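You operate a simulated robot arm through the tools that you are given. There is no shell and no other tool. Be economical: measure what you need, move in short steps, check, and stop when the job is done.

You run a simulated two-armed robot. Do the job below in one go: nothing can be reset, and whatever is moved stays where it is left.

TASK
Hold the sleeve, pull its probe out and prove it in the warm block at 55 C.
Fine: within 0.5 KOHM of the probe card passes; stand it in the pot that fits. Heat dial and switch off.

Only the result counts: the job must be done as asked and must still hold three seconds after the hand-in. Knocking over, shifting, dropping, spilling or breaking anything else fails it.

THE ROBOT
Two 7-joint arms with two-finger parallel grippers on one trunk, on a base that drives. Base frame: it is fixed to the floor where the robot stands at the start and does not move with it; the origin is under the middle of the robot, x ahead of it, y to its left, z up. Units: m, rad, N and s.
The left shoulder is at the start at [0.07, 0.163, 1.32], the right one opposite. With the tool pointing down near the work surface each hand reaches from about 0.32 to 0.86 m from the robot's upright axis, wherever it stands, measured 20 degrees to its own side. Places, roughly: bore of the warm block [0.6, 0.1, 0.9]; heat dial [0.5, -0.1, 0.9]; probe switch [0.5, 0, 0.9]; sensor dial [0.7, -0.1, 0.9]; set dial [0.6, -0.2, 0.9]. Payload 3.43 kg a hand.
Tool frame (each hand has its own): the origin (TCP) lies between the finger pads and is the grasp point; the fingertips stand 0.034 m ahead of it; z points along the fingers, y is the line along which they close. Largest opening 0.128 m; finger width 0.024, thickness 0.012; the body of the gripper, 0.048 by 0.13 m, starts 0.096 m behind the TCP.
Orientation is that of the tool frame in the base frame, as a unit quaternion [x, y, z, w]. With the fingers straight down and closing along the base's y, the tool's x points along the base's -x, its y along +y and its z along -z.

THE INTERFACE
- The arms move only by the tool step_arm. It takes "left_deltas", "right_deltas" or both (then of equal length, played together; a hand with none holds still); each is a list of rows, each an object of numbers (a shift or turn left out is 0, a gripper value left out holds the last): "x", "y", "z": the shift along the tool's x, y, z in m; "rx", "ry", "rz": the turn, a rotation vector about the tool's x, y, z in rad; "gripper": the finger opening in m, from 0 to 0.128. In form: [{"x": .., "y": .., "z": .., "rx": .., "ry": .., "rz": .., "gripper": ..}, ...]. A call has 1 to 12 rows; each row shifts and turns the commanded pose from where the row before left it, along the tool's axes as they then stand. A row lasts 0.2 s, in which the tool goes at most 0.05 m and 0.15 rad; a call with a longer step from one row to the next is refused whole, and so is a gripper value outside its range. A pose out of reach is approached as far as the arm can. The call stops where the force on the tool passes 90 N (or 10 N more than at its start, if that is more) or the arm is blocked; 0.2 s more then pass. Each finger travels about 0.153 m/s and halts on what it meets, pressing with about 21 N; the grip force reading is that of the motor and also rises with nothing between the fingers. The clock runs only during rows and for 0.2 s after the last one: add rows that do not move to give the fingers time. The reply holds the time, the measured pose of the TCP, the force on the tool along the base axes, the opening and the grip force, in the units named above and with some noise, with the torque about the TCP (base axes, N m) and any sound that the robot's microphone picked up.
- Cameras (640 x 400 px; columns grow to the right, rows downward): "scene" is now at [0.1316, 0.0299, 1.5444]; the picture's right is [0.30, -0.95, 0.00], its down [-0.57, -0.18, -0.80] and it looks along [0.76, 0.24, -0.60] (base axes); focal length 255 px, centre (320, 200). "left" rides on the left gripper at [0.076, 0.011, -0.16] in its tool frame; the picture's right is [-0.15, 0.99, 0.00], its down [-0.88, -0.13, -0.46] and it looks along [-0.45, -0.07, 0.89] (tool axes); focal length 234 px, centre (320, 200). "right" rides on the right gripper at [0.076, -0.011, -0.16] in its tool frame; the picture's right is [0.15, 0.99, 0.00], its down [-0.88, 0.13, -0.46] and it looks along [-0.45, 0.07, 0.89] (tool axes); focal length 234 px, centre (320, 200). There is no depth. A picture from a camera that has moved, and an enlarged one, comes with that camera's place and axes in the base frame and with its lens.
- grab_frame(camera): a new picture of that camera. It takes no simulated time.
- raise_lower(by): slides the trunk up (or, below 0, down) by that many m; the arms and the scene camera ride with it, the base frame stays. It gives what a move gives, with no picture.
- steer(legs): drives the robot by 1 to 6 legs, each [ahead, left, turn to the left] in m, m and rad, along the robot's own axes; the way and the turn of a leg run together, so that a leg with both is an arc; at most 1.5 m and 3.142 rad a leg. The arms and the cameras ride along, it lands a little off, and it stops where it bumps. It gives what a move gives.
- head_to(pan, tilt): turns the head with the scene camera to pan (to the left, within 1.501 rad either way) and tilt (down, from -0.506 to 1.204), counted from straight ahead of the robot. It gives what a move gives.
- zoom(camera, box): a new picture of the part [left, top, right, bottom] of that camera's present view, enlarged. It takes no simulated time.
- finish_job(): hands the job in; it is judged then, once.

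Work in short steps. Places have to be worked out from the pictures, the camera data and where the tool is seen: move nearer, look again, correct. Check each grasp and each placing, and mend what went wrong. You have 120 turns and 88 pictures in all, those below and enlarged ones among them. Open the grippers and draw the arms clear of the work before you hand the job in, unless the task says otherwise; then end with one line.

The tools are called after ">>>" by a JSON object that holds its "op" and its "data". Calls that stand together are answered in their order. step_arm: Moves the arms, as the interface text tells. Its arguments: {"type":"object","properties":{"left_deltas":{"type":"array"},"right_deltas":{"type":"array"}},"required":[]} The other tools are called the same way: raise_lower (by) slides the trunk up or down; steer (legs) drives the base; head_to (pan, tilt) turns the head that bears the scene camera; grab_frame (camera) takes a picture; zoom (camera, box) takes an enlarged picture of a part of a camera's view; finish_job () hands the job in.

At the start:

```text
time_s: 0.0
left_ee_pos: [0.5447, 0.3362, 1.2873]
left_orientation: [-0.001, 1.0, -0.001, 0.0]
left_force: [0.3, 0.0, -0.8]
left_torque: [-0.01, -0.01, 0.02]
left_grip_width: 0.128
left_grip_force: 0.0
right_ee_pos: [0.5152, -0.0846, 1.2506]
right_orientation: [0.0, 1.0, 0.0, 0.0]
right_force: [-0.8, -0.1, 0.3]
right_torque: [0.01, 0.0, 0.0]
right_grip_width: 0.1282
right_grip_force: 0.0
trunk travel left (down, up): [-0.8, 0.14]
robot x, y, heading: [0.003, -0.0023, -0.004]
head pan, tilt: [0.309, 0.644]
```

scene: 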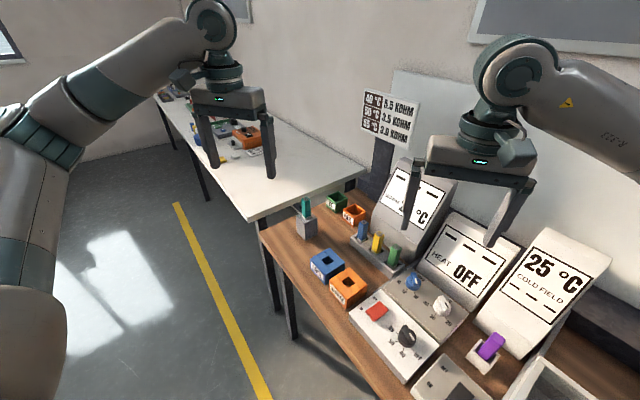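
right: 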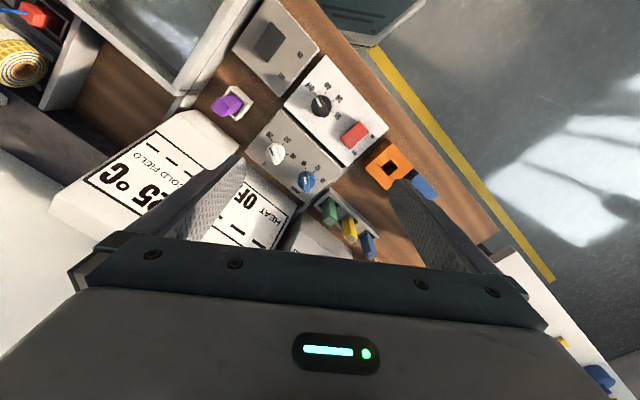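
left: 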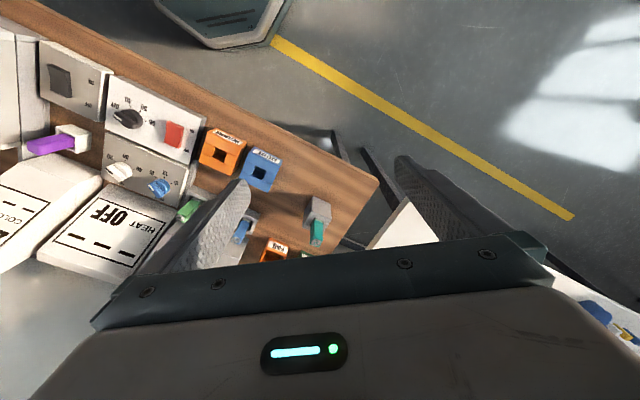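

The bench holds several dials, switch, pots and sleeves; I need close-ups to read labels first.

>>> {"op": "zoom", "data": {"camera": "scene", "box": [260, 180, 420, 280]}}

>>> {"op": "zoom", "data": {"camera": "scene", "box": [330, 250, 490, 350]}}

>>> {"op": "zoom", "data": {"camera": "scene", "box": [340, 80, 460, 155]}}

>>> {"op": "head_to", "data": {"pan": 0.0, "tilt": 0.85}}

```text
4.00 times, centred on (340, 230) of scene
camera zoom: at [0.1316, 0.0299, 1.5444], right [0.3, -0.95, 0.0], down [-0.57, -0.18, -0.8], along [0.76, 0.24, -0.6], focal length 1021 px, centre (240, 80)
```

zoom: 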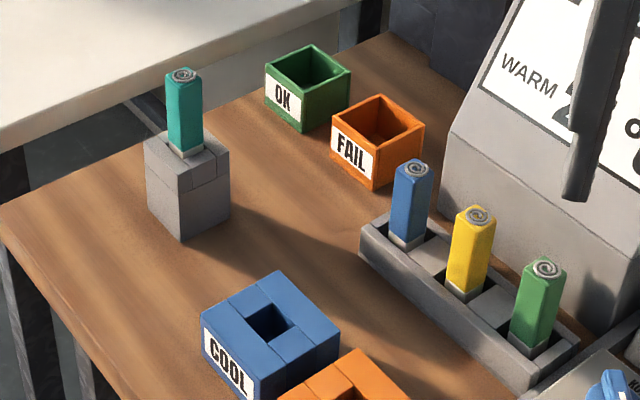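

```text
4.00 times, centred on (410, 300) of scene
camera zoom: at [0.1316, 0.0299, 1.5444], right [0.3, -0.95, 0.0], down [-0.57, -0.18, -0.8], along [0.76, 0.24, -0.6], focal length 1021 px, centre (-40, -200)
```

zoom: 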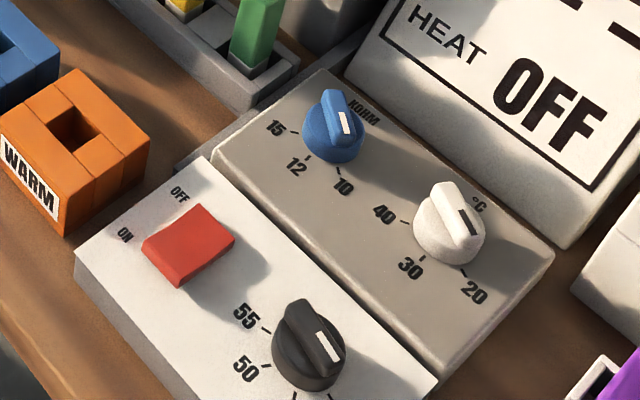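

```text
5.33 times, centred on (400, 118) of scene
camera zoom: at [0.1316, 0.0299, 1.5444], right [0.3, -0.95, 0.0], down [-0.57, -0.18, -0.8], along [0.76, 0.24, -0.6], focal length 1362 px, centre (-107, 640)
```

zoom: 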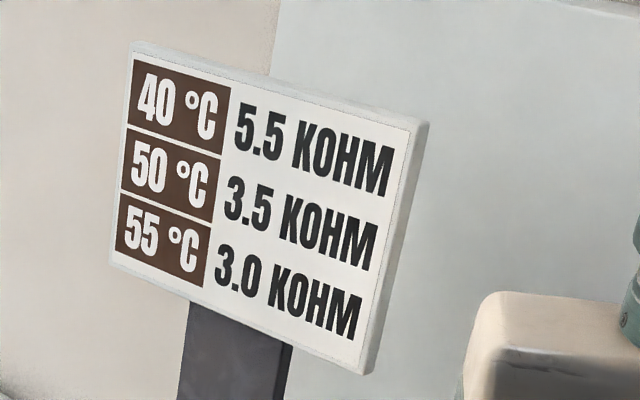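

```text
time_s: 0.8
left_ee_pos: [0.5464, 0.3364, 1.2879]
left_orientation: [0.0, 1.0, -0.002, -0.002]
left_force: [-0.4, -0.1, 0.7]
left_torque: [-0.01, 0.01, -0.01]
left_grip_width: 0.1279
left_grip_force: 0.1
right_ee_pos: [0.5147, -0.0852, 1.2499]
right_orientation: [-0.001, 1.0, 0.0, 0.0]
right_force: [0.6, 0.8, 0.6]
right_torque: [-0.01, -0.01, -0.03]
right_grip_width: 0.128
right_grip_force: 0.1
trunk travel left (down, up): [-0.8, 0.14]
robot x, y, heading: [0.0016, 0.0034, 0.0]
head pan, tilt: [0.0, 0.85]
```

The card says 55 °C → 3.0 KOHM. Now look at the rest from the new head pose.

>>> {"op": "grab_frame", "data": {"camera": "scene"}}

>>> {"op": "zoom", "data": {"camera": "right", "box": [220, 0, 420, 200]}}

```text
81 pictures are left
camera scene: at [0.1269, 0.0035, 1.5274], right [0.0, -1.0, 0.0], down [-0.75, 0.0, -0.66], along [0.66, 0.0, -0.75], focal length 255 px, centre (320, 200)
```

scene: 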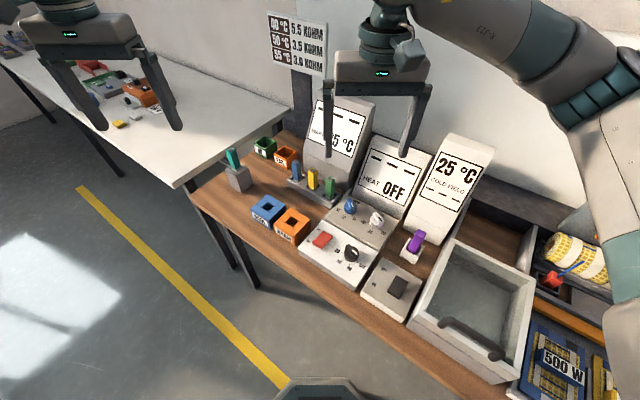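

```text
2.00 times, centred on (320, 100) of right
camera zoom: at [0.4377, -0.0968, 1.4097], right [-0.15, 0.99, 0.0], down [0.88, 0.13, 0.46], along [0.45, 0.07, -0.89], focal length 468 px, centre (320, 400)
```

zoom: 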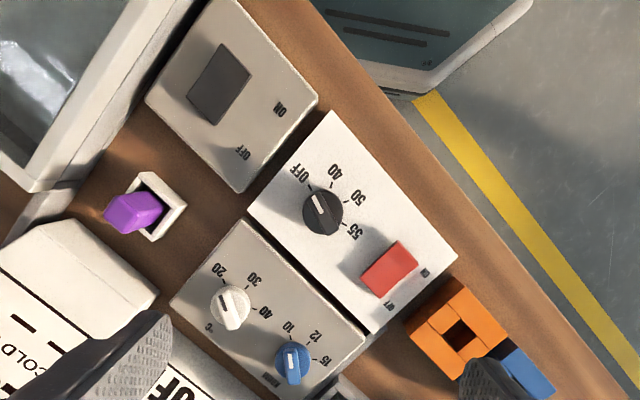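

>>> {"op": "zoom", "data": {"camera": "scene", "box": [270, 80, 500, 240]}}

>>> {"op": "zoom", "data": {"camera": "scene", "box": [200, 120, 360, 250]}}

>>> {"op": "zoom", "data": {"camera": "scene", "box": [290, 190, 440, 320]}}

```text
2.50 times, centred on (385, 160) of scene
camera zoom: at [0.1269, 0.0035, 1.5274], right [0.0, -1.0, 0.0], down [-0.75, 0.0, -0.66], along [0.66, 0.0, -0.75], focal length 638 px, centre (158, 300)
```

zoom: 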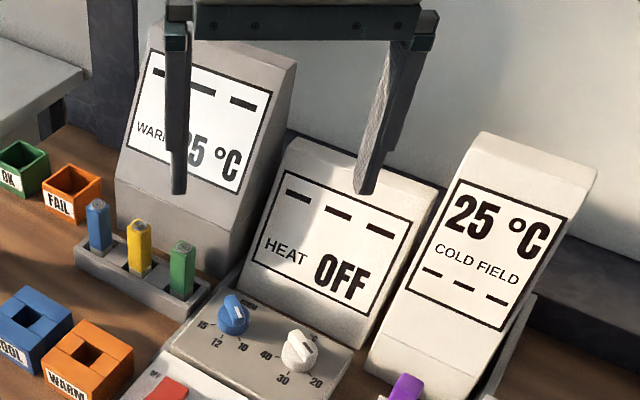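

```text
3.08 times, centred on (280, 185) of scene
camera zoom: at [0.1269, 0.0035, 1.5274], right [0.0, -1.0, 0.0], down [-0.75, 0.0, -0.66], along [0.66, 0.0, -0.75], focal length 786 px, centre (443, 246)
```

zoom: 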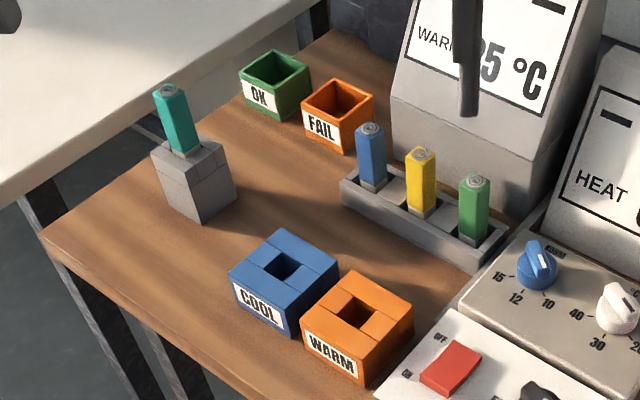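

```text
3.08 times, centred on (365, 255) of scene
camera zoom: at [0.1269, 0.0035, 1.5274], right [0.0, -1.0, 0.0], down [-0.75, 0.0, -0.66], along [0.66, 0.0, -0.75], focal length 786 px, centre (182, 31)
```

zoom: 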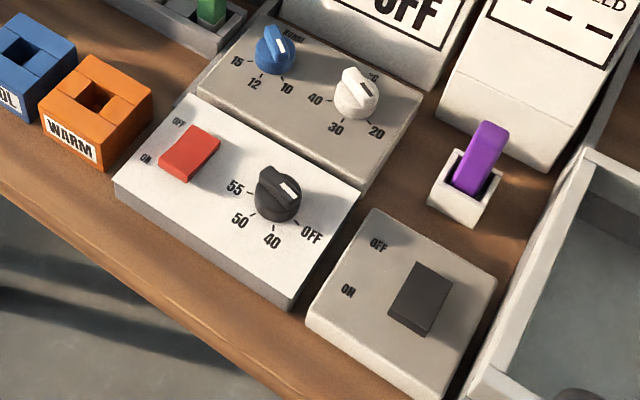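

Table front edge runs at about 55° to base x, so I'll square up: back off a touch, turn right 0.61, then slide left to put the sleeve and pots in front of me.

>>> {"op": "steer", "data": {"legs": [[-0.08, 0, 0], [0, 0, -0.61], [0, 0.68, 0]]}}

>>> {"op": "head_to", "data": {"pan": 0.0, "tilt": 0.9}}

>>> {"op": "grab_frame", "data": {"camera": "scene"}}

```text
time_s: 6.9
left_ee_pos: [0.9515, 0.5148, 1.2894]
left_orientation: [0.304, 0.953, 0.001, -0.001]
left_force: [-0.8, -0.3, -0.2]
left_torque: [0.02, 0.0, 0.0]
left_grip_width: 0.1279
left_grip_force: 0.1
right_ee_pos: [0.6826, 0.189, 1.2499]
right_orientation: [0.302, 0.953, -0.001, 0.0]
right_force: [0.9, 0.5, -0.1]
right_torque: [-0.01, -0.02, 0.0]
right_grip_width: 0.1281
right_grip_force: 0.0
trunk travel left (down, up): [-0.8, 0.14]
robot x, y, heading: [0.3139, 0.5551, -0.619]
head pan, tilt: [0.0, 0.85]
```

```text
time_s: 7.5
left_ee_pos: [0.9526, 0.5148, 1.2876]
left_orientation: [0.304, 0.953, 0.0, -0.001]
left_force: [0.6, 0.1, 0.1]
left_torque: [-0.01, 0.01, 0.01]
left_grip_width: 0.1279
left_grip_force: 0.0
right_ee_pos: [0.684, 0.189, 1.2503]
right_orientation: [0.304, 0.953, 0.0, 0.0]
right_force: [0.1, -0.5, 0.1]
right_torque: [0.04, 0.05, -0.01]
right_grip_width: 0.1282
right_grip_force: 0.1
trunk travel left (down, up): [-0.8, 0.14]
robot x, y, heading: [0.3108, 0.5556, -0.614]
head pan, tilt: [0.0, 0.901]
```

```text
76 pictures are left
camera scene: at [0.4137, 0.4868, 1.5234], right [-0.58, -0.82, 0.0], down [-0.64, 0.45, -0.62], along [0.51, -0.36, -0.78], focal length 255 px, centre (320, 200)
```

scene: 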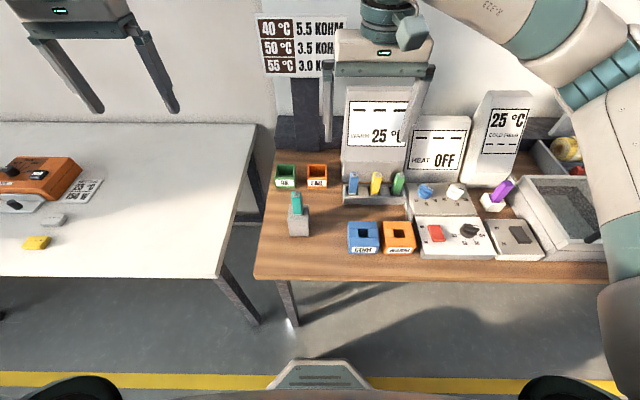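

Squared up. Sleeve estimated near [0.81, 0.29]. I'll move the right hand aside to the right and the left hand toward the sleeve for a close look.

>>> {"op": "step_arm", "data": {"left_deltas": [{"y": -0.045}, {"y": -0.045}, {"y": -0.045}, {"y": -0.045}, {"y": -0.045}, {"y": -0.045, "z": 0.03}], "right_deltas": [{"y": -0.045}, {"y": -0.045}, {"y": -0.045}, {"y": -0.045}, {"y": -0.03}, {}]}}

>>> {"op": "grab_frame", "data": {"camera": "left"}}

>>> {"op": "grab_frame", "data": {"camera": "right"}}

>>> {"op": "zoom", "data": {"camera": "scene", "box": [250, 140, 430, 260]}}

```text
refused: row 6 steps farther than a row can; nothing moved
```

```text
75 pictures are left
camera left: at [0.8978, 0.5674, 1.4474], right [0.69, 0.72, 0.0], down [0.64, -0.61, 0.45], along [0.33, -0.31, -0.89], focal length 234 px, centre (320, 200)
```

left: 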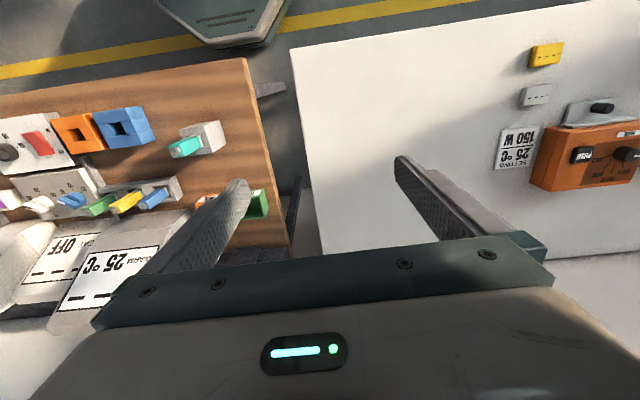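

```text
74 pictures are left
camera right: at [0.614, 0.2237, 1.4097], right [0.45, 0.89, 0.0], down [0.79, -0.4, 0.46], along [0.41, -0.21, -0.89], focal length 234 px, centre (320, 200)
```

right: 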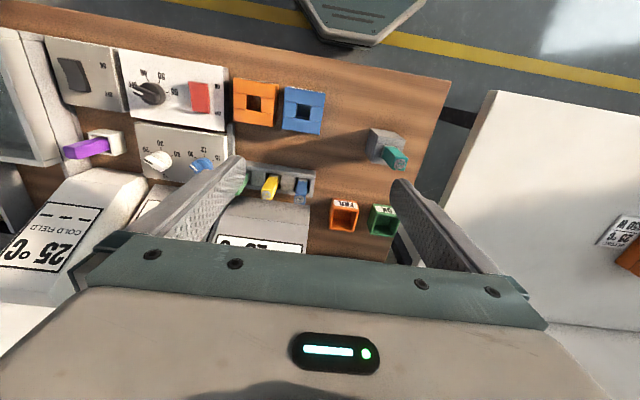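

```text
3.33 times, centred on (340, 200) of scene
camera zoom: at [0.4137, 0.4868, 1.5234], right [-0.58, -0.82, 0.0], down [-0.64, 0.45, -0.62], along [0.51, -0.36, -0.78], focal length 851 px, centre (253, 200)
```

zoom: 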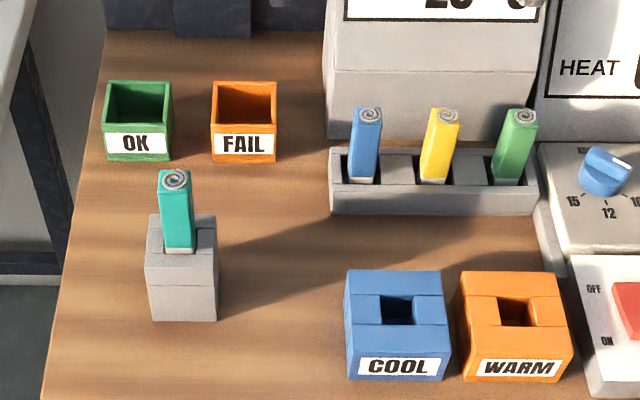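

Triangulating: sleeve axis ≈ [0.80, 0.288], table z≈0.84, sleeve top ≈0.94, probe top ≈1.0. I'll move the left hand in front of it and pitch it 40° so it grips the sleeve from the front, leaving room above for the right hand.

>>> {"op": "step_arm", "data": {"left_deltas": [{"y": -0.045}, {"y": -0.045}, {"y": -0.045}, {"y": -0.045}, {"y": -0.045, "ry": -0.14}, {"y": -0.045, "ry": -0.14}, {"x": 0.03, "ry": -0.14}, {"x": 0.03, "ry": -0.14}, {"x": 0.03, "ry": -0.14}, {}], "right_deltas": [{"y": -0.045}, {"y": -0.045}, {"y": -0.045}, {"y": -0.045}, {"y": -0.03}, {}, {}, {}, {}, {}]}}

>>> {"op": "grab_frame", "data": {"camera": "left"}}

>>> {"op": "grab_frame", "data": {"camera": "scene"}}

```text
time_s: 9.7
left_ee_pos: [0.7299, 0.3432, 1.2533]
left_orientation: [0.285, 0.895, -0.105, 0.327]
left_force: [0.3, -0.2, 0.3]
left_torque: [0.03, 0.01, -0.04]
left_grip_width: 0.1278
left_grip_force: 0.0
right_ee_pos: [0.5622, 0.0165, 1.2507]
right_orientation: [0.303, 0.953, -0.001, 0.0]
right_force: [-1.1, -0.5, 0.6]
right_torque: [-0.04, 0.02, 0.02]
right_grip_width: 0.1282
right_grip_force: 0.0
trunk travel left (down, up): [-0.8, 0.14]
robot x, y, heading: [0.3117, 0.5578, -0.615]
head pan, tilt: [0.0, 0.901]
```

```text
72 pictures are left
camera left: at [0.6055, 0.4443, 1.3256], right [0.66, 0.74, 0.09], down [0.24, -0.32, 0.92], along [0.71, -0.58, -0.39], focal length 234 px, centre (320, 200)
```

left: 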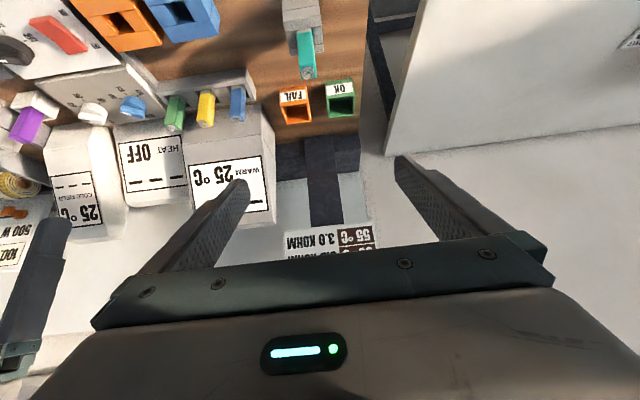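

```text
71 pictures are left
camera scene: at [0.4141, 0.4873, 1.5234], right [-0.58, -0.82, 0.0], down [-0.64, 0.45, -0.62], along [0.51, -0.36, -0.78], focal length 255 px, centre (320, 200)
```

scene: 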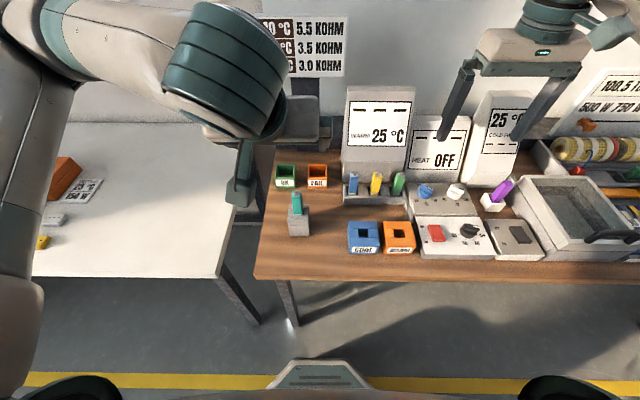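

Lateral alignment is within 5 mm. Lower the tilted left hand straight down 0.24 m.

>>> {"op": "step_arm", "data": {"left_deltas": [{"x": 0.0258, "z": 0.0306}, {"x": 0.0258, "z": 0.0306}, {"x": 0.0258, "z": 0.0306}, {"x": 0.0258, "z": 0.0306}, {"x": 0.0258, "z": 0.0306}, {"x": 0.0258, "z": 0.0306}, {}]}}

>>> {"op": "grab_frame", "data": {"camera": "left"}}

>>> {"op": "grab_frame", "data": {"camera": "scene"}}

```text
time_s: 11.3
left_ee_pos: [0.7334, 0.3297, 1.0144]
left_orientation: [0.284, 0.895, -0.103, 0.327]
left_force: [0.2, 0.4, 0.3]
left_torque: [-0.02, 0.0, 0.04]
left_grip_width: 0.1281
left_grip_force: 0.1
left hand out of reach, approached as far as the arm can: row 1, 2
right_ee_pos: [0.5621, 0.0168, 1.249]
right_orientation: [0.303, 0.953, 0.0, 0.0]
right_force: [0.9, 0.2, -0.5]
right_torque: [-0.01, -0.03, -0.04]
right_grip_width: 0.1281
right_grip_force: 0.1
trunk travel left (down, up): [-0.8, 0.14]
robot x, y, heading: [0.3134, 0.5558, -0.613]
head pan, tilt: [0.0, 0.901]
```

```text
70 pictures are left
camera left: at [0.6092, 0.4307, 1.0874], right [0.66, 0.74, 0.09], down [0.24, -0.33, 0.92], along [0.71, -0.58, -0.39], focal length 234 px, centre (320, 200)
```

left: 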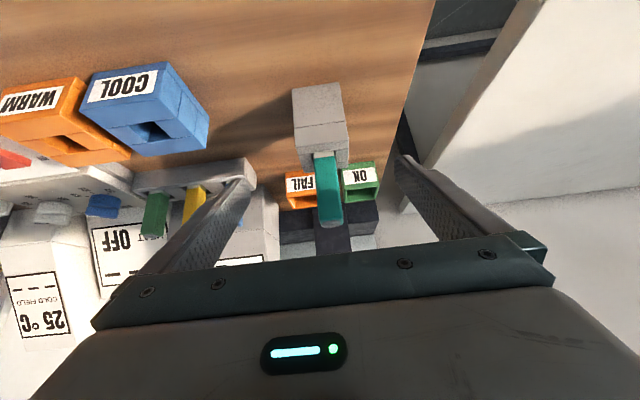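

```text
69 pictures are left
camera scene: at [0.4131, 0.4863, 1.5235], right [-0.58, -0.82, 0.0], down [-0.64, 0.45, -0.62], along [0.51, -0.36, -0.78], focal length 255 px, centre (320, 200)
```

scene: 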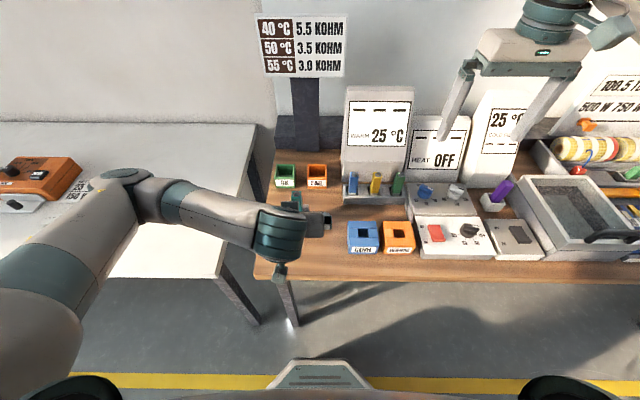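

Sleeve ≈0.85–0.95 m high, 79 mm ahead and 119 mm below TCP, 4 mm left. Advance along the tool axis and stop with the sleeve between the fingers.

>>> {"op": "step_arm", "data": {"left_deltas": [{"x": 0.016, "y": 0.004}, {"z": 0.035}, {"z": 0.035}, {"z": 0.035}, {"z": 0.034}, {}]}}

>>> {"op": "grab_frame", "data": {"camera": "left"}}

>>> {"op": "zoom", "data": {"camera": "scene", "box": [240, 150, 360, 280]}}

```text
time_s: 12.7
left_ee_pos: [0.7989, 0.2884, 0.8958]
left_orientation: [0.285, 0.895, -0.104, 0.327]
left_force: [0.7, 0.5, 0.4]
left_torque: [-0.01, 0.0, 0.0]
left_grip_width: 0.128
left_grip_force: 0.0
right_ee_pos: [0.5608, 0.0185, 1.2499]
right_orientation: [0.303, 0.953, 0.0, 0.0]
right_force: [-0.4, 0.5, -1.0]
right_torque: [0.02, -0.01, 0.0]
right_grip_width: 0.1281
right_grip_force: 0.0
trunk travel left (down, up): [-0.8, 0.14]
robot x, y, heading: [0.3101, 0.5552, -0.614]
head pan, tilt: [0.0, 0.901]
```

```text
68 pictures are left
camera left: at [0.6751, 0.39, 0.9696], right [0.66, 0.74, 0.09], down [0.24, -0.33, 0.92], along [0.71, -0.58, -0.39], focal length 234 px, centre (320, 200)
```

left: 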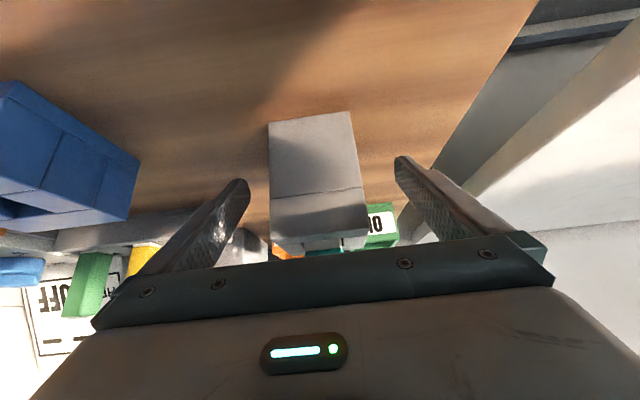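

```text
3.08 times, centred on (300, 215) of scene
camera zoom: at [0.4133, 0.4867, 1.5235], right [-0.58, -0.82, 0.0], down [-0.64, 0.45, -0.62], along [0.51, -0.36, -0.78], focal length 786 px, centre (382, 154)
```

zoom: 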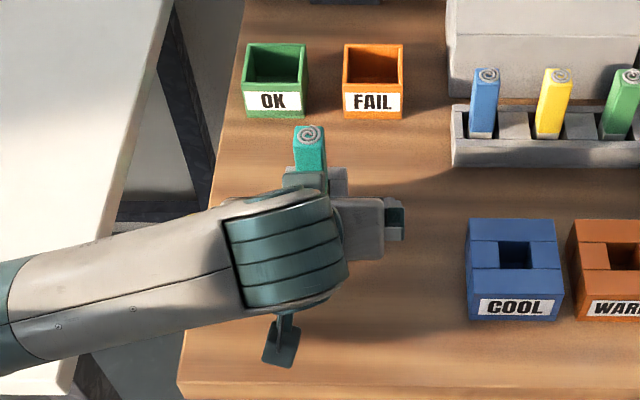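

Sleeve sits ~4 mm toward the tool's -y; trim that and close.

>>> {"op": "step_arm", "data": {"left_deltas": [{"y": -0.004, "gripper": 0.09}, {"gripper": 0.075}, {"gripper": 0.065}, {"gripper": 0.04}, {"gripper": 0.04}, {}]}}

>>> {"op": "grab_frame", "data": {"camera": "left"}}

```text
time_s: 14.1
left_ee_pos: [0.7969, 0.2856, 0.8966]
left_orientation: [0.284, 0.896, -0.103, 0.326]
left_force: [1.2, 0.1, -0.2]
left_torque: [0.08, -0.12, -0.06]
left_grip_width: 0.0581
left_grip_force: 21.6
right_ee_pos: [0.5611, 0.0183, 1.2501]
right_orientation: [0.303, 0.953, 0.001, 0.0]
right_force: [0.3, -0.7, 0.1]
right_torque: [0.01, 0.0, -0.01]
right_grip_width: 0.1277
right_grip_force: 0.0
trunk travel left (down, up): [-0.8, 0.14]
robot x, y, heading: [0.3147, 0.5532, -0.616]
head pan, tilt: [0.0, 0.901]
```

```text
66 pictures are left
camera left: at [0.6725, 0.3872, 0.97], right [0.66, 0.74, 0.09], down [0.24, -0.33, 0.92], along [0.71, -0.58, -0.39], focal length 234 px, centre (320, 200)
```

left: 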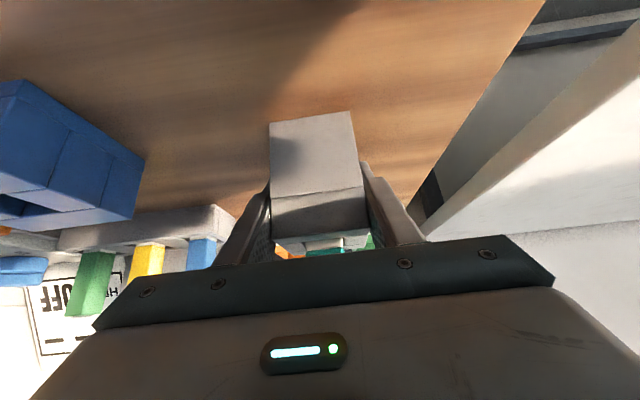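

Sleeve held (0.058 m). Now bring the right hand over the probe at height.

>>> {"op": "step_arm", "data": {"right_deltas": [{"y": 0.0446, "x": -0.005}, {"y": 0.0446, "x": -0.005}, {"y": 0.0446, "x": -0.005}, {"y": 0.0446, "x": -0.005}, {"y": 0.0446, "x": -0.005}, {"y": 0.0446, "x": -0.005}, {"y": 0.0446, "x": -0.005}, {"y": 0.0446, "x": -0.004}, {"gripper": 0.07}, {}]}}

>>> {"op": "grab_frame", "data": {"camera": "right"}}

>>> {"op": "grab_frame", "data": {"camera": "scene"}}

```text
time_s: 16.3
left_ee_pos: [0.7954, 0.286, 0.8976]
left_orientation: [0.284, 0.896, -0.104, 0.326]
left_force: [-1.7, -0.6, 1.8]
left_torque: [0.04, -0.04, 0.0]
left_grip_width: 0.0579
left_grip_force: 21.1
right_ee_pos: [0.8004, 0.2887, 1.2491]
right_orientation: [0.302, 0.953, 0.0, -0.001]
right_force: [0.4, -0.5, -0.1]
right_torque: [-0.02, 0.01, 0.0]
right_grip_width: 0.0698
right_grip_force: 0.1
trunk travel left (down, up): [-0.8, 0.14]
robot x, y, heading: [0.3137, 0.5557, -0.613]
head pan, tilt: [0.0, 0.901]
```

```text
65 pictures are left
camera right: at [0.7308, 0.3226, 1.409], right [0.45, 0.89, 0.0], down [0.79, -0.4, 0.46], along [0.41, -0.21, -0.89], focal length 234 px, centre (320, 200)
```

right: 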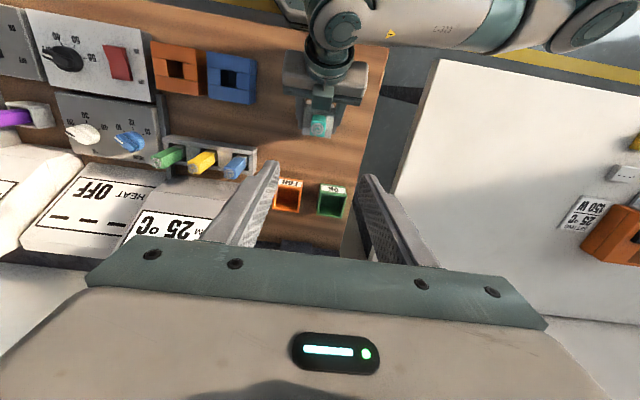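

```text
64 pictures are left
camera scene: at [0.4138, 0.487, 1.5234], right [-0.58, -0.82, 0.0], down [-0.64, 0.45, -0.62], along [0.51, -0.36, -0.78], focal length 255 px, centre (320, 200)
```

scene: 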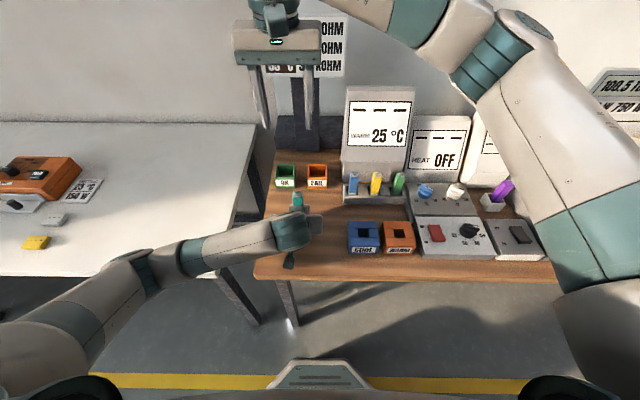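

Probe top seen at ≈[0.794, 0.286, 1.01]. Trim 6 mm and descend until the fingertips are just about level with its top.

>>> {"op": "step_arm", "data": {"right_deltas": [{"x": 0.0035, "y": -0.0055, "z": 0.04}, {"z": 0.04}, {"z": 0.04}, {"z": 0.04}, {"z": 0.04}, {}]}}

>>> {"op": "grab_frame", "data": {"camera": "right"}}

>>> {"op": "zoom", "data": {"camera": "scene", "box": [240, 120, 360, 250]}}

```text
time_s: 17.7
left_ee_pos: [0.7963, 0.2867, 0.8965]
left_orientation: [0.285, 0.895, -0.105, 0.326]
left_force: [-0.3, -1.0, 0.2]
left_torque: [0.04, -0.1, 0.0]
left_grip_width: 0.0581
left_grip_force: 21.4
right_ee_pos: [0.7946, 0.283, 1.0483]
right_orientation: [0.303, 0.953, 0.0, 0.0]
right_force: [-0.4, -0.2, -0.1]
right_torque: [0.03, -0.02, 0.01]
right_grip_width: 0.0699
right_grip_force: 0.1
trunk travel left (down, up): [-0.8, 0.14]
robot x, y, heading: [0.3158, 0.5534, -0.617]
head pan, tilt: [0.0, 0.901]
```

```text
63 pictures are left
camera right: at [0.7246, 0.3179, 1.2079], right [0.45, 0.89, 0.0], down [0.79, -0.4, 0.46], along [0.41, -0.21, -0.89], focal length 234 px, centre (320, 200)
```

right: 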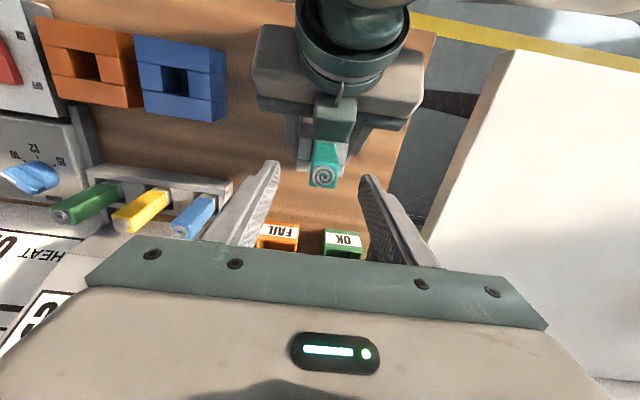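

```text
3.08 times, centred on (300, 185) of scene
camera zoom: at [0.4136, 0.4868, 1.5234], right [-0.58, -0.82, 0.0], down [-0.64, 0.45, -0.62], along [0.51, -0.36, -0.78], focal length 786 px, centre (382, 246)
```

zoom: 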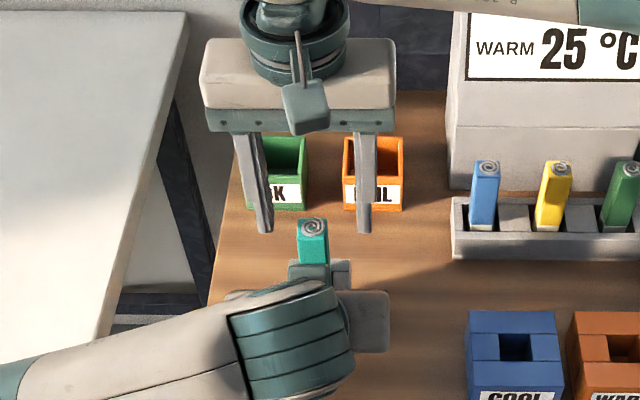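

Probe centred within a few mm. Descend 55 mm and check.

>>> {"op": "step_arm", "data": {"right_deltas": [{"z": 0.02}, {"z": 0.02}, {"z": 0.016}, {}]}}

>>> {"op": "zoom", "data": {"camera": "scene", "box": [240, 120, 360, 250]}}

```text
time_s: 18.7
left_ee_pos: [0.797, 0.2859, 0.8964]
left_orientation: [0.285, 0.896, -0.105, 0.326]
left_force: [-0.6, -0.3, -0.1]
left_torque: [0.01, -0.04, -0.01]
left_grip_width: 0.0579
left_grip_force: 20.8
right_ee_pos: [0.7947, 0.2838, 0.9944]
right_orientation: [0.303, 0.953, 0.0, 0.0]
right_force: [-1.0, -0.3, 0.9]
right_torque: [-0.01, 0.01, 0.0]
right_grip_width: 0.0699
right_grip_force: 0.1
trunk travel left (down, up): [-0.8, 0.14]
robot x, y, heading: [0.3115, 0.5536, -0.617]
head pan, tilt: [0.0, 0.901]
```

```text
3.08 times, centred on (300, 185) of scene
camera zoom: at [0.4136, 0.4868, 1.5234], right [-0.58, -0.82, 0.0], down [-0.64, 0.45, -0.62], along [0.51, -0.36, -0.78], focal length 786 px, centre (382, 246)
```

zoom: 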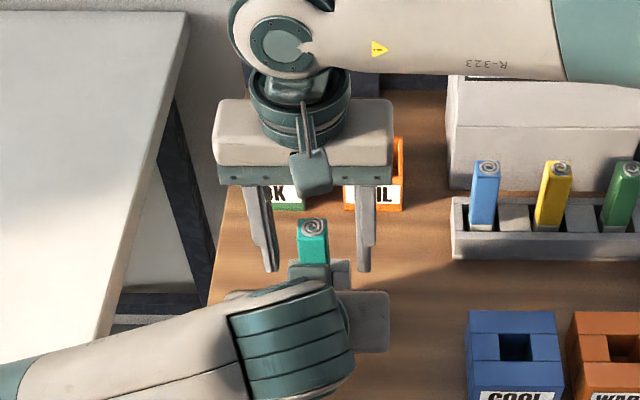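

Fingers straddle the probe; close.

>>> {"op": "step_arm", "data": {"right_deltas": [{"gripper": 0.045}, {"gripper": 0.02}, {"gripper": 0.015}, {}, {}]}}

>>> {"op": "zoom", "data": {"camera": "right", "box": [220, 100, 420, 260]}}

```text
time_s: 19.9
left_ee_pos: [0.7962, 0.2864, 0.8967]
left_orientation: [0.284, 0.896, -0.103, 0.326]
left_force: [-4.7, -6.0, -0.4]
left_torque: [0.25, -0.17, 0.01]
left_grip_width: 0.058
left_grip_force: 21.5
right_ee_pos: [0.7955, 0.2847, 0.9936]
right_orientation: [0.304, 0.953, 0.0, 0.0]
right_force: [4.1, 5.5, 0.5]
right_torque: [0.32, -0.22, 0.01]
right_grip_width: 0.0244
right_grip_force: 20.8
trunk travel left (down, up): [-0.8, 0.14]
robot x, y, heading: [0.3141, 0.5616, -0.617]
head pan, tilt: [0.0, 0.901]
heard: snap
```

```text
2.50 times, centred on (320, 180) of right
camera zoom: at [0.7255, 0.3189, 1.1533], right [0.45, 0.89, 0.0], down [0.79, -0.4, 0.46], along [0.41, -0.2, -0.89], focal length 585 px, centre (320, 250)
```

zoom: 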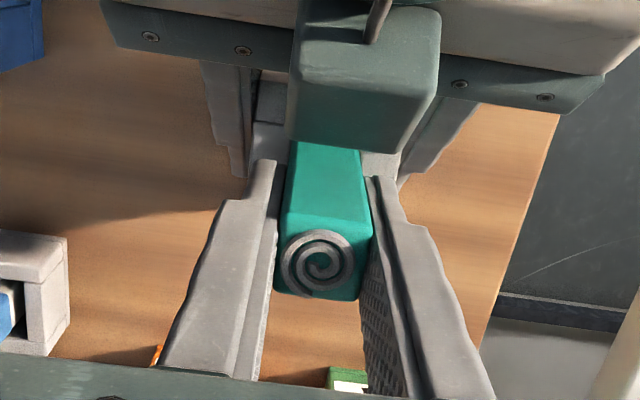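

Gripped at 24 mm, with ~7 N side load and a "snap" heard — I'll relieve the side load (+y 1.5 mm) and pull slowly up.

>>> {"op": "step_arm", "data": {"right_deltas": [{"y": 0.0015}, {"z": -0.004}, {"z": -0.006}, {"z": -0.01}]}}

>>> {"op": "zoom", "data": {"camera": "scene", "box": [240, 120, 360, 250]}}

```text
time_s: 20.9
left_ee_pos: [0.796, 0.286, 0.8972]
left_orientation: [0.284, 0.896, -0.104, 0.326]
left_force: [-2.1, -1.7, 1.4]
left_torque: [0.04, -0.11, 0.02]
left_grip_width: 0.0581
left_grip_force: 21.1
right_ee_pos: [0.7956, 0.286, 1.0137]
right_orientation: [0.303, 0.953, 0.0, 0.0]
right_force: [3.6, 2.1, -1.4]
right_torque: [0.22, -0.24, -0.02]
right_grip_width: 0.0247
right_grip_force: 20.7
trunk travel left (down, up): [-0.8, 0.14]
robot x, y, heading: [0.313, 0.556, -0.617]
head pan, tilt: [0.0, 0.901]
```

```text
3.08 times, centred on (300, 185) of scene
camera zoom: at [0.4137, 0.4868, 1.5234], right [-0.58, -0.82, 0.0], down [-0.64, 0.45, -0.62], along [0.51, -0.36, -0.78], focal length 786 px, centre (382, 246)
```

zoom: 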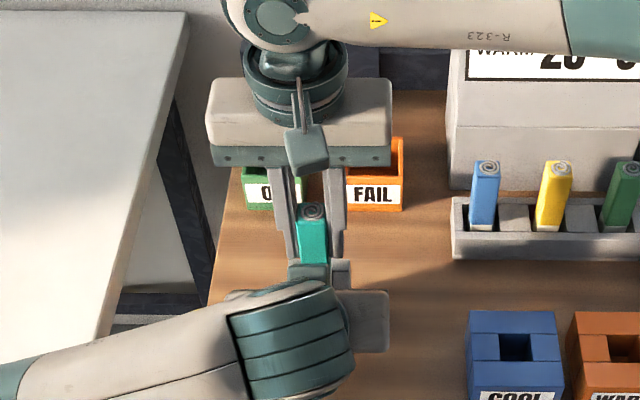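

Probe is sliding out freely with little force; keep pulling up.

>>> {"op": "step_arm", "data": {"right_deltas": [{"z": -0.015}, {"z": -0.02}, {"z": -0.02}, {"z": -0.03}, {"z": -0.04}, {}]}}

>>> {"op": "zoom", "data": {"camera": "scene", "box": [220, 40, 380, 250]}}

>>> {"op": "grab_frame", "data": {"camera": "right"}}

```text
time_s: 22.3
left_ee_pos: [0.7945, 0.2866, 0.8967]
left_orientation: [0.284, 0.896, -0.104, 0.326]
left_force: [-0.7, 1.3, 1.2]
left_torque: [0.04, -0.07, -0.01]
left_grip_width: 0.0581
left_grip_force: 21.3
right_ee_pos: [0.7936, 0.2857, 1.1394]
right_orientation: [0.303, 0.953, 0.0, 0.0]
right_force: [-0.1, -0.5, -0.2]
right_torque: [0.01, 0.0, 0.01]
right_grip_width: 0.0244
right_grip_force: 21.2
trunk travel left (down, up): [-0.8, 0.14]
robot x, y, heading: [0.3137, 0.559, -0.614]
head pan, tilt: [0.0, 0.901]
```

```text
1.90 times, centred on (300, 145) of scene
camera zoom: at [0.4136, 0.4868, 1.5234], right [-0.58, -0.82, 0.0], down [-0.64, 0.45, -0.62], along [0.51, -0.36, -0.78], focal length 486 px, centre (358, 305)
```

zoom: 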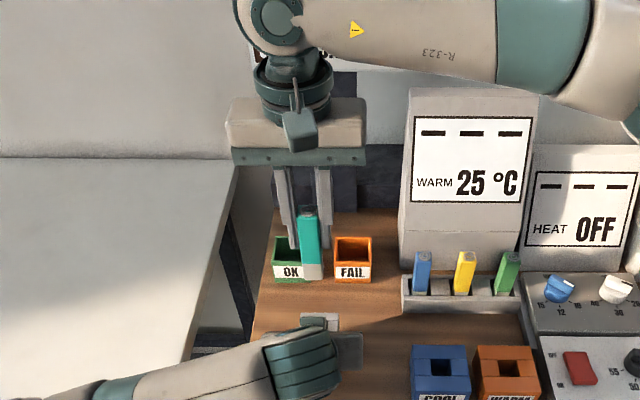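

```text
57 pictures are left
camera right: at [0.7251, 0.3194, 1.2989], right [0.45, 0.89, 0.0], down [0.79, -0.4, 0.46], along [0.41, -0.21, -0.89], focal length 234 px, centre (320, 200)
```

right: 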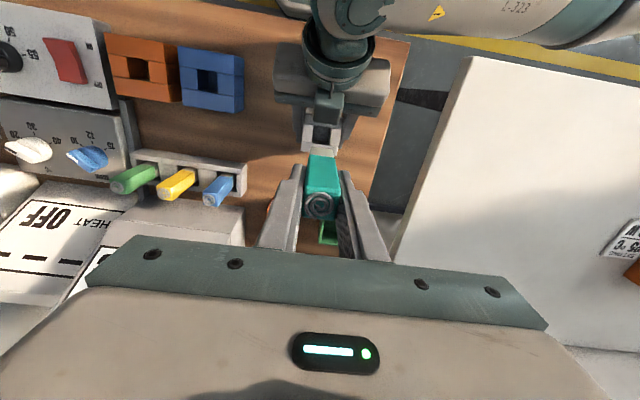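

Probe is out (bottom ≈90 mm below TCP). Triangulated warm bore: [0.592, 0.087], top 0.90. Raise and carry over it.

>>> {"op": "step_arm", "data": {"right_deltas": [{"z": -0.045}, {"y": -0.04}, {"y": -0.04}, {"y": -0.04, "x": 0.01}, {"y": -0.04, "x": 0.01}, {"y": -0.04, "x": 0.01}, {"y": -0.04, "x": 0.01}, {"y": -0.0387, "x": 0.0097}, {}]}}

>>> {"op": "grab_frame", "data": {"camera": "right"}}

>>> {"op": "grab_frame", "data": {"camera": "scene"}}

```text
time_s: 24.3
left_ee_pos: [0.7969, 0.2865, 0.8971]
left_orientation: [0.285, 0.895, -0.105, 0.326]
left_force: [0.5, -0.1, -0.4]
left_torque: [0.0, -0.06, -0.03]
left_grip_width: 0.0579
left_grip_force: 20.9
right_ee_pos: [0.595, 0.0864, 1.1846]
right_orientation: [0.303, 0.953, -0.001, -0.002]
right_force: [0.0, 0.8, -1.4]
right_torque: [-0.01, 0.07, -0.01]
right_grip_width: 0.0246
right_grip_force: 21.7
trunk travel left (down, up): [-0.8, 0.14]
robot x, y, heading: [0.3136, 0.5586, -0.614]
head pan, tilt: [0.0, 0.901]
```

```text
56 pictures are left
camera right: at [0.525, 0.1207, 1.3443], right [0.45, 0.89, 0.0], down [0.79, -0.4, 0.45], along [0.41, -0.21, -0.89], focal length 234 px, centre (320, 200)
```

right: 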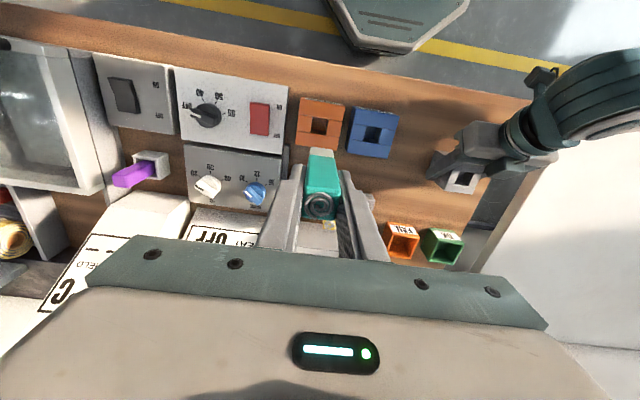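

```text
55 pictures are left
camera scene: at [0.4146, 0.4874, 1.5234], right [-0.58, -0.82, 0.0], down [-0.64, 0.45, -0.62], along [0.51, -0.36, -0.78], focal length 255 px, centre (320, 200)
```

scene: 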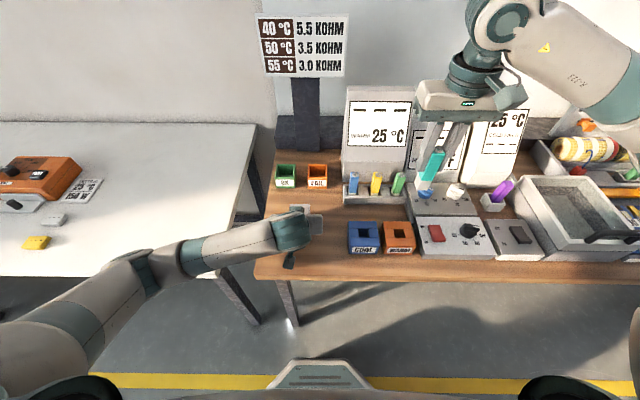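

Bore re-measured ≈[0.592, 0.0855]. Trim and lower until the tip is ~2 cm over the block, then look again.

>>> {"op": "step_arm", "data": {"right_deltas": [{"x": 0.0015, "y": -0.0025, "z": 0.04}, {"z": 0.04}, {"z": 0.04}, {"z": 0.04}, {"z": 0.008}, {}]}}

>>> {"op": "zoom", "data": {"camera": "right", "box": [240, 60, 400, 220]}}

>>> {"op": "zoom", "data": {"camera": "scene", "box": [340, 160, 460, 260]}}

```text
time_s: 25.7
left_ee_pos: [0.7957, 0.2852, 0.8962]
left_orientation: [0.284, 0.896, -0.104, 0.326]
left_force: [-0.4, 0.3, 0.3]
left_torque: [0.04, -0.07, -0.03]
left_grip_width: 0.0578
left_grip_force: 21.1
right_ee_pos: [0.5905, 0.0857, 1.0154]
right_orientation: [0.303, 0.953, 0.0, 0.001]
right_force: [0.4, -0.1, -0.5]
right_torque: [-0.01, -0.02, 0.0]
right_grip_width: 0.0243
right_grip_force: 21.5
trunk travel left (down, up): [-0.8, 0.14]
robot x, y, heading: [0.3118, 0.5544, -0.618]
head pan, tilt: [0.0, 0.901]
```

```text
2.50 times, centred on (320, 140) of right
camera zoom: at [0.5208, 0.1205, 1.1751], right [0.45, 0.89, 0.0], down [0.79, -0.4, 0.46], along [0.41, -0.21, -0.89], focal length 585 px, centre (320, 350)
```

zoom: 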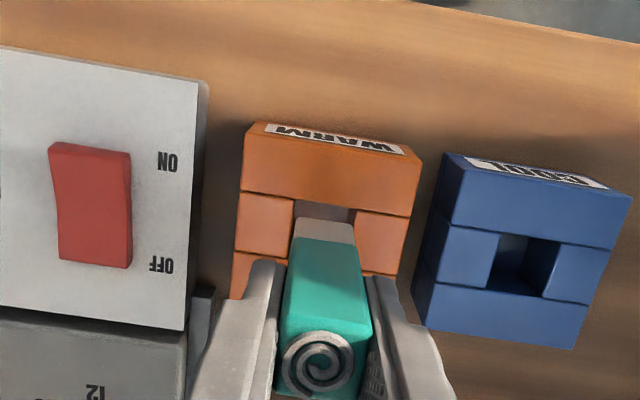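

```text
4.00 times, centred on (400, 210) of scene
camera zoom: at [0.4136, 0.4866, 1.5234], right [-0.58, -0.82, 0.0], down [-0.64, 0.45, -0.62], along [0.51, -0.36, -0.78], focal length 1021 px, centre (0, 160)
```

zoom: 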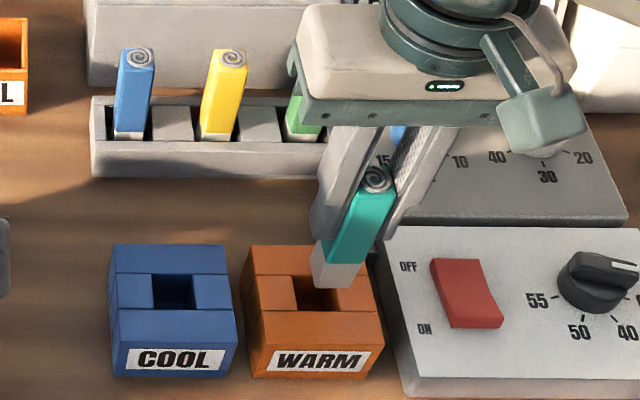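

Tip lines up with the bore on both axes with ~2–3 mm gaps. Lower slowly.

>>> {"op": "step_arm", "data": {"right_deltas": [{"z": 0.012}, {"z": 0.012}, {"z": 0.01}, {}]}}

>>> {"op": "zoom", "data": {"camera": "scene", "box": [340, 160, 460, 260]}}

```text
time_s: 26.7
left_ee_pos: [0.7947, 0.2865, 0.8977]
left_orientation: [0.285, 0.895, -0.105, 0.326]
left_force: [0.1, -0.3, -0.9]
left_torque: [-0.05, 0.0, -0.01]
left_grip_width: 0.058
left_grip_force: 20.8
right_ee_pos: [0.5906, 0.0854, 0.9847]
right_orientation: [0.304, 0.953, -0.001, 0.002]
right_force: [0.1, -3.8, 22.6]
right_torque: [-0.11, 0.23, 0.04]
right_grip_width: 0.0248
right_grip_force: 21.3
trunk travel left (down, up): [-0.8, 0.14]
robot x, y, heading: [0.3102, 0.5558, -0.613]
head pan, tilt: [0.0, 0.901]
```

```text
4.00 times, centred on (400, 210) of scene
camera zoom: at [0.4128, 0.4879, 1.5239], right [-0.58, -0.82, 0.0], down [-0.64, 0.45, -0.62], along [0.51, -0.36, -0.78], focal length 1021 px, centre (0, 160)
```

zoom: 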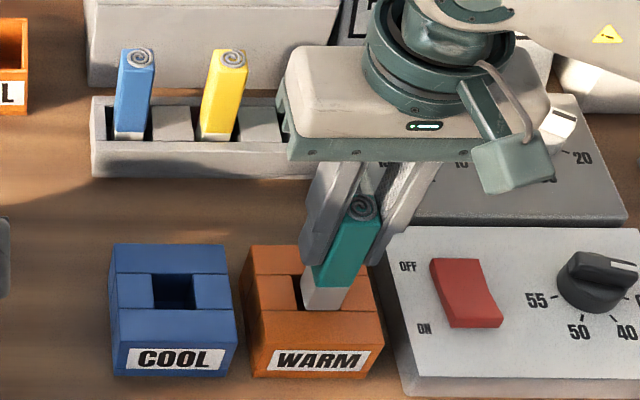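

22 N upward: the tip touches the near rim (contact torque places it on the robot side). Lift 6 mm, shift 2.5 mm away and 1.5 mm left, retry.

>>> {"op": "step_arm", "data": {"right_deltas": [{"z": -0.008}, {"x": -0.0025, "y": 0.0015}, {"z": 0.006}, {"z": 0.006}, {}]}}

>>> {"op": "zoom", "data": {"camera": "right", "box": [240, 60, 400, 220]}}

```text
time_s: 27.9
left_ee_pos: [0.7962, 0.2858, 0.8968]
left_orientation: [0.284, 0.896, -0.104, 0.326]
left_force: [0.0, -0.8, 0.8]
left_torque: [0.0, -0.08, -0.05]
left_grip_width: 0.058
left_grip_force: 20.7
right_ee_pos: [0.5936, 0.0856, 0.9778]
right_orientation: [0.303, 0.953, 0.0, 0.0]
right_force: [0.2, 1.0, -1.0]
right_torque: [0.0, 0.04, 0.0]
right_grip_width: 0.0244
right_grip_force: 21.5
trunk travel left (down, up): [-0.8, 0.14]
robot x, y, heading: [0.3125, 0.5535, -0.616]
head pan, tilt: [0.0, 0.901]
```

```text
2.50 times, centred on (320, 140) of right
camera zoom: at [0.5239, 0.1198, 1.1375], right [0.45, 0.89, 0.0], down [0.79, -0.4, 0.46], along [0.41, -0.21, -0.89], focal length 585 px, centre (320, 350)
```

zoom: 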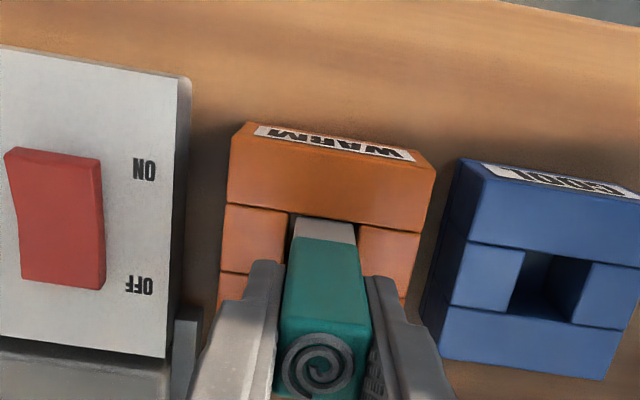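

Now entering with no force. Nudge back 1 mm right and continue down.

>>> {"op": "step_arm", "data": {"right_deltas": [{"y": -0.001, "z": 0.006}, {"z": 0.008}, {"z": 0.008}, {}]}}

```text
time_s: 28.9
left_ee_pos: [0.7969, 0.2869, 0.896]
left_orientation: [0.284, 0.896, -0.104, 0.326]
left_force: [0.6, -0.2, 1.2]
left_torque: [0.02, -0.13, 0.02]
left_grip_width: 0.0579
left_grip_force: 21.5
right_ee_pos: [0.5917, 0.0848, 0.9553]
right_orientation: [0.303, 0.953, 0.001, -0.001]
right_force: [0.4, 0.4, -0.6]
right_torque: [0.01, 0.0, -0.01]
right_grip_width: 0.0244
right_grip_force: 21.1
trunk travel left (down, up): [-0.8, 0.14]
robot x, y, heading: [0.3136, 0.5567, -0.615]
head pan, tilt: [0.0, 0.901]
```

Free so far; fingertips at ~0.921. A bit further to the bottom.

>>> {"op": "step_arm", "data": {"right_deltas": [{"z": 0.005}, {"z": 0.004}, {"z": 0.003}, {}]}}

>>> {"op": "zoom", "data": {"camera": "scene", "box": [340, 160, 460, 260]}}

```text
time_s: 29.9
left_ee_pos: [0.7962, 0.2859, 0.8966]
left_orientation: [0.284, 0.896, -0.104, 0.326]
left_force: [0.2, 0.1, -0.4]
left_torque: [0.0, 0.0, 0.04]
left_grip_width: 0.0575
left_grip_force: 20.6
right_ee_pos: [0.5919, 0.0855, 0.9433]
right_orientation: [0.304, 0.953, 0.0, 0.0]
right_force: [-0.2, -0.2, 4.3]
right_torque: [-0.02, -0.01, 0.0]
right_grip_width: 0.0243
right_grip_force: 20.7
trunk travel left (down, up): [-0.8, 0.14]
robot x, y, heading: [0.3132, 0.5583, -0.613]
head pan, tilt: [0.0, 0.901]
```

```text
4.00 times, centred on (400, 210) of scene
camera zoom: at [0.4133, 0.487, 1.5235], right [-0.58, -0.82, 0.0], down [-0.64, 0.45, -0.62], along [0.51, -0.36, -0.78], focal length 1021 px, centre (0, 160)
```

zoom: 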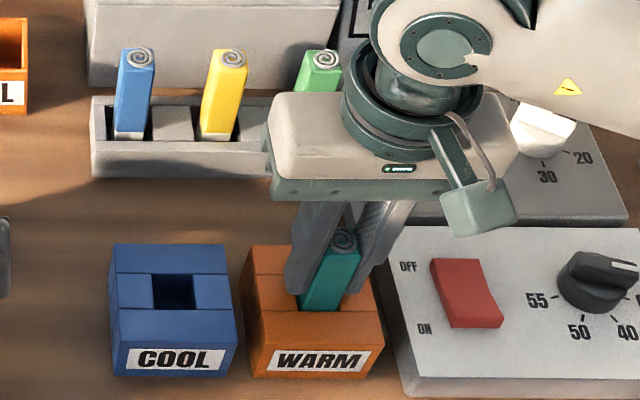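

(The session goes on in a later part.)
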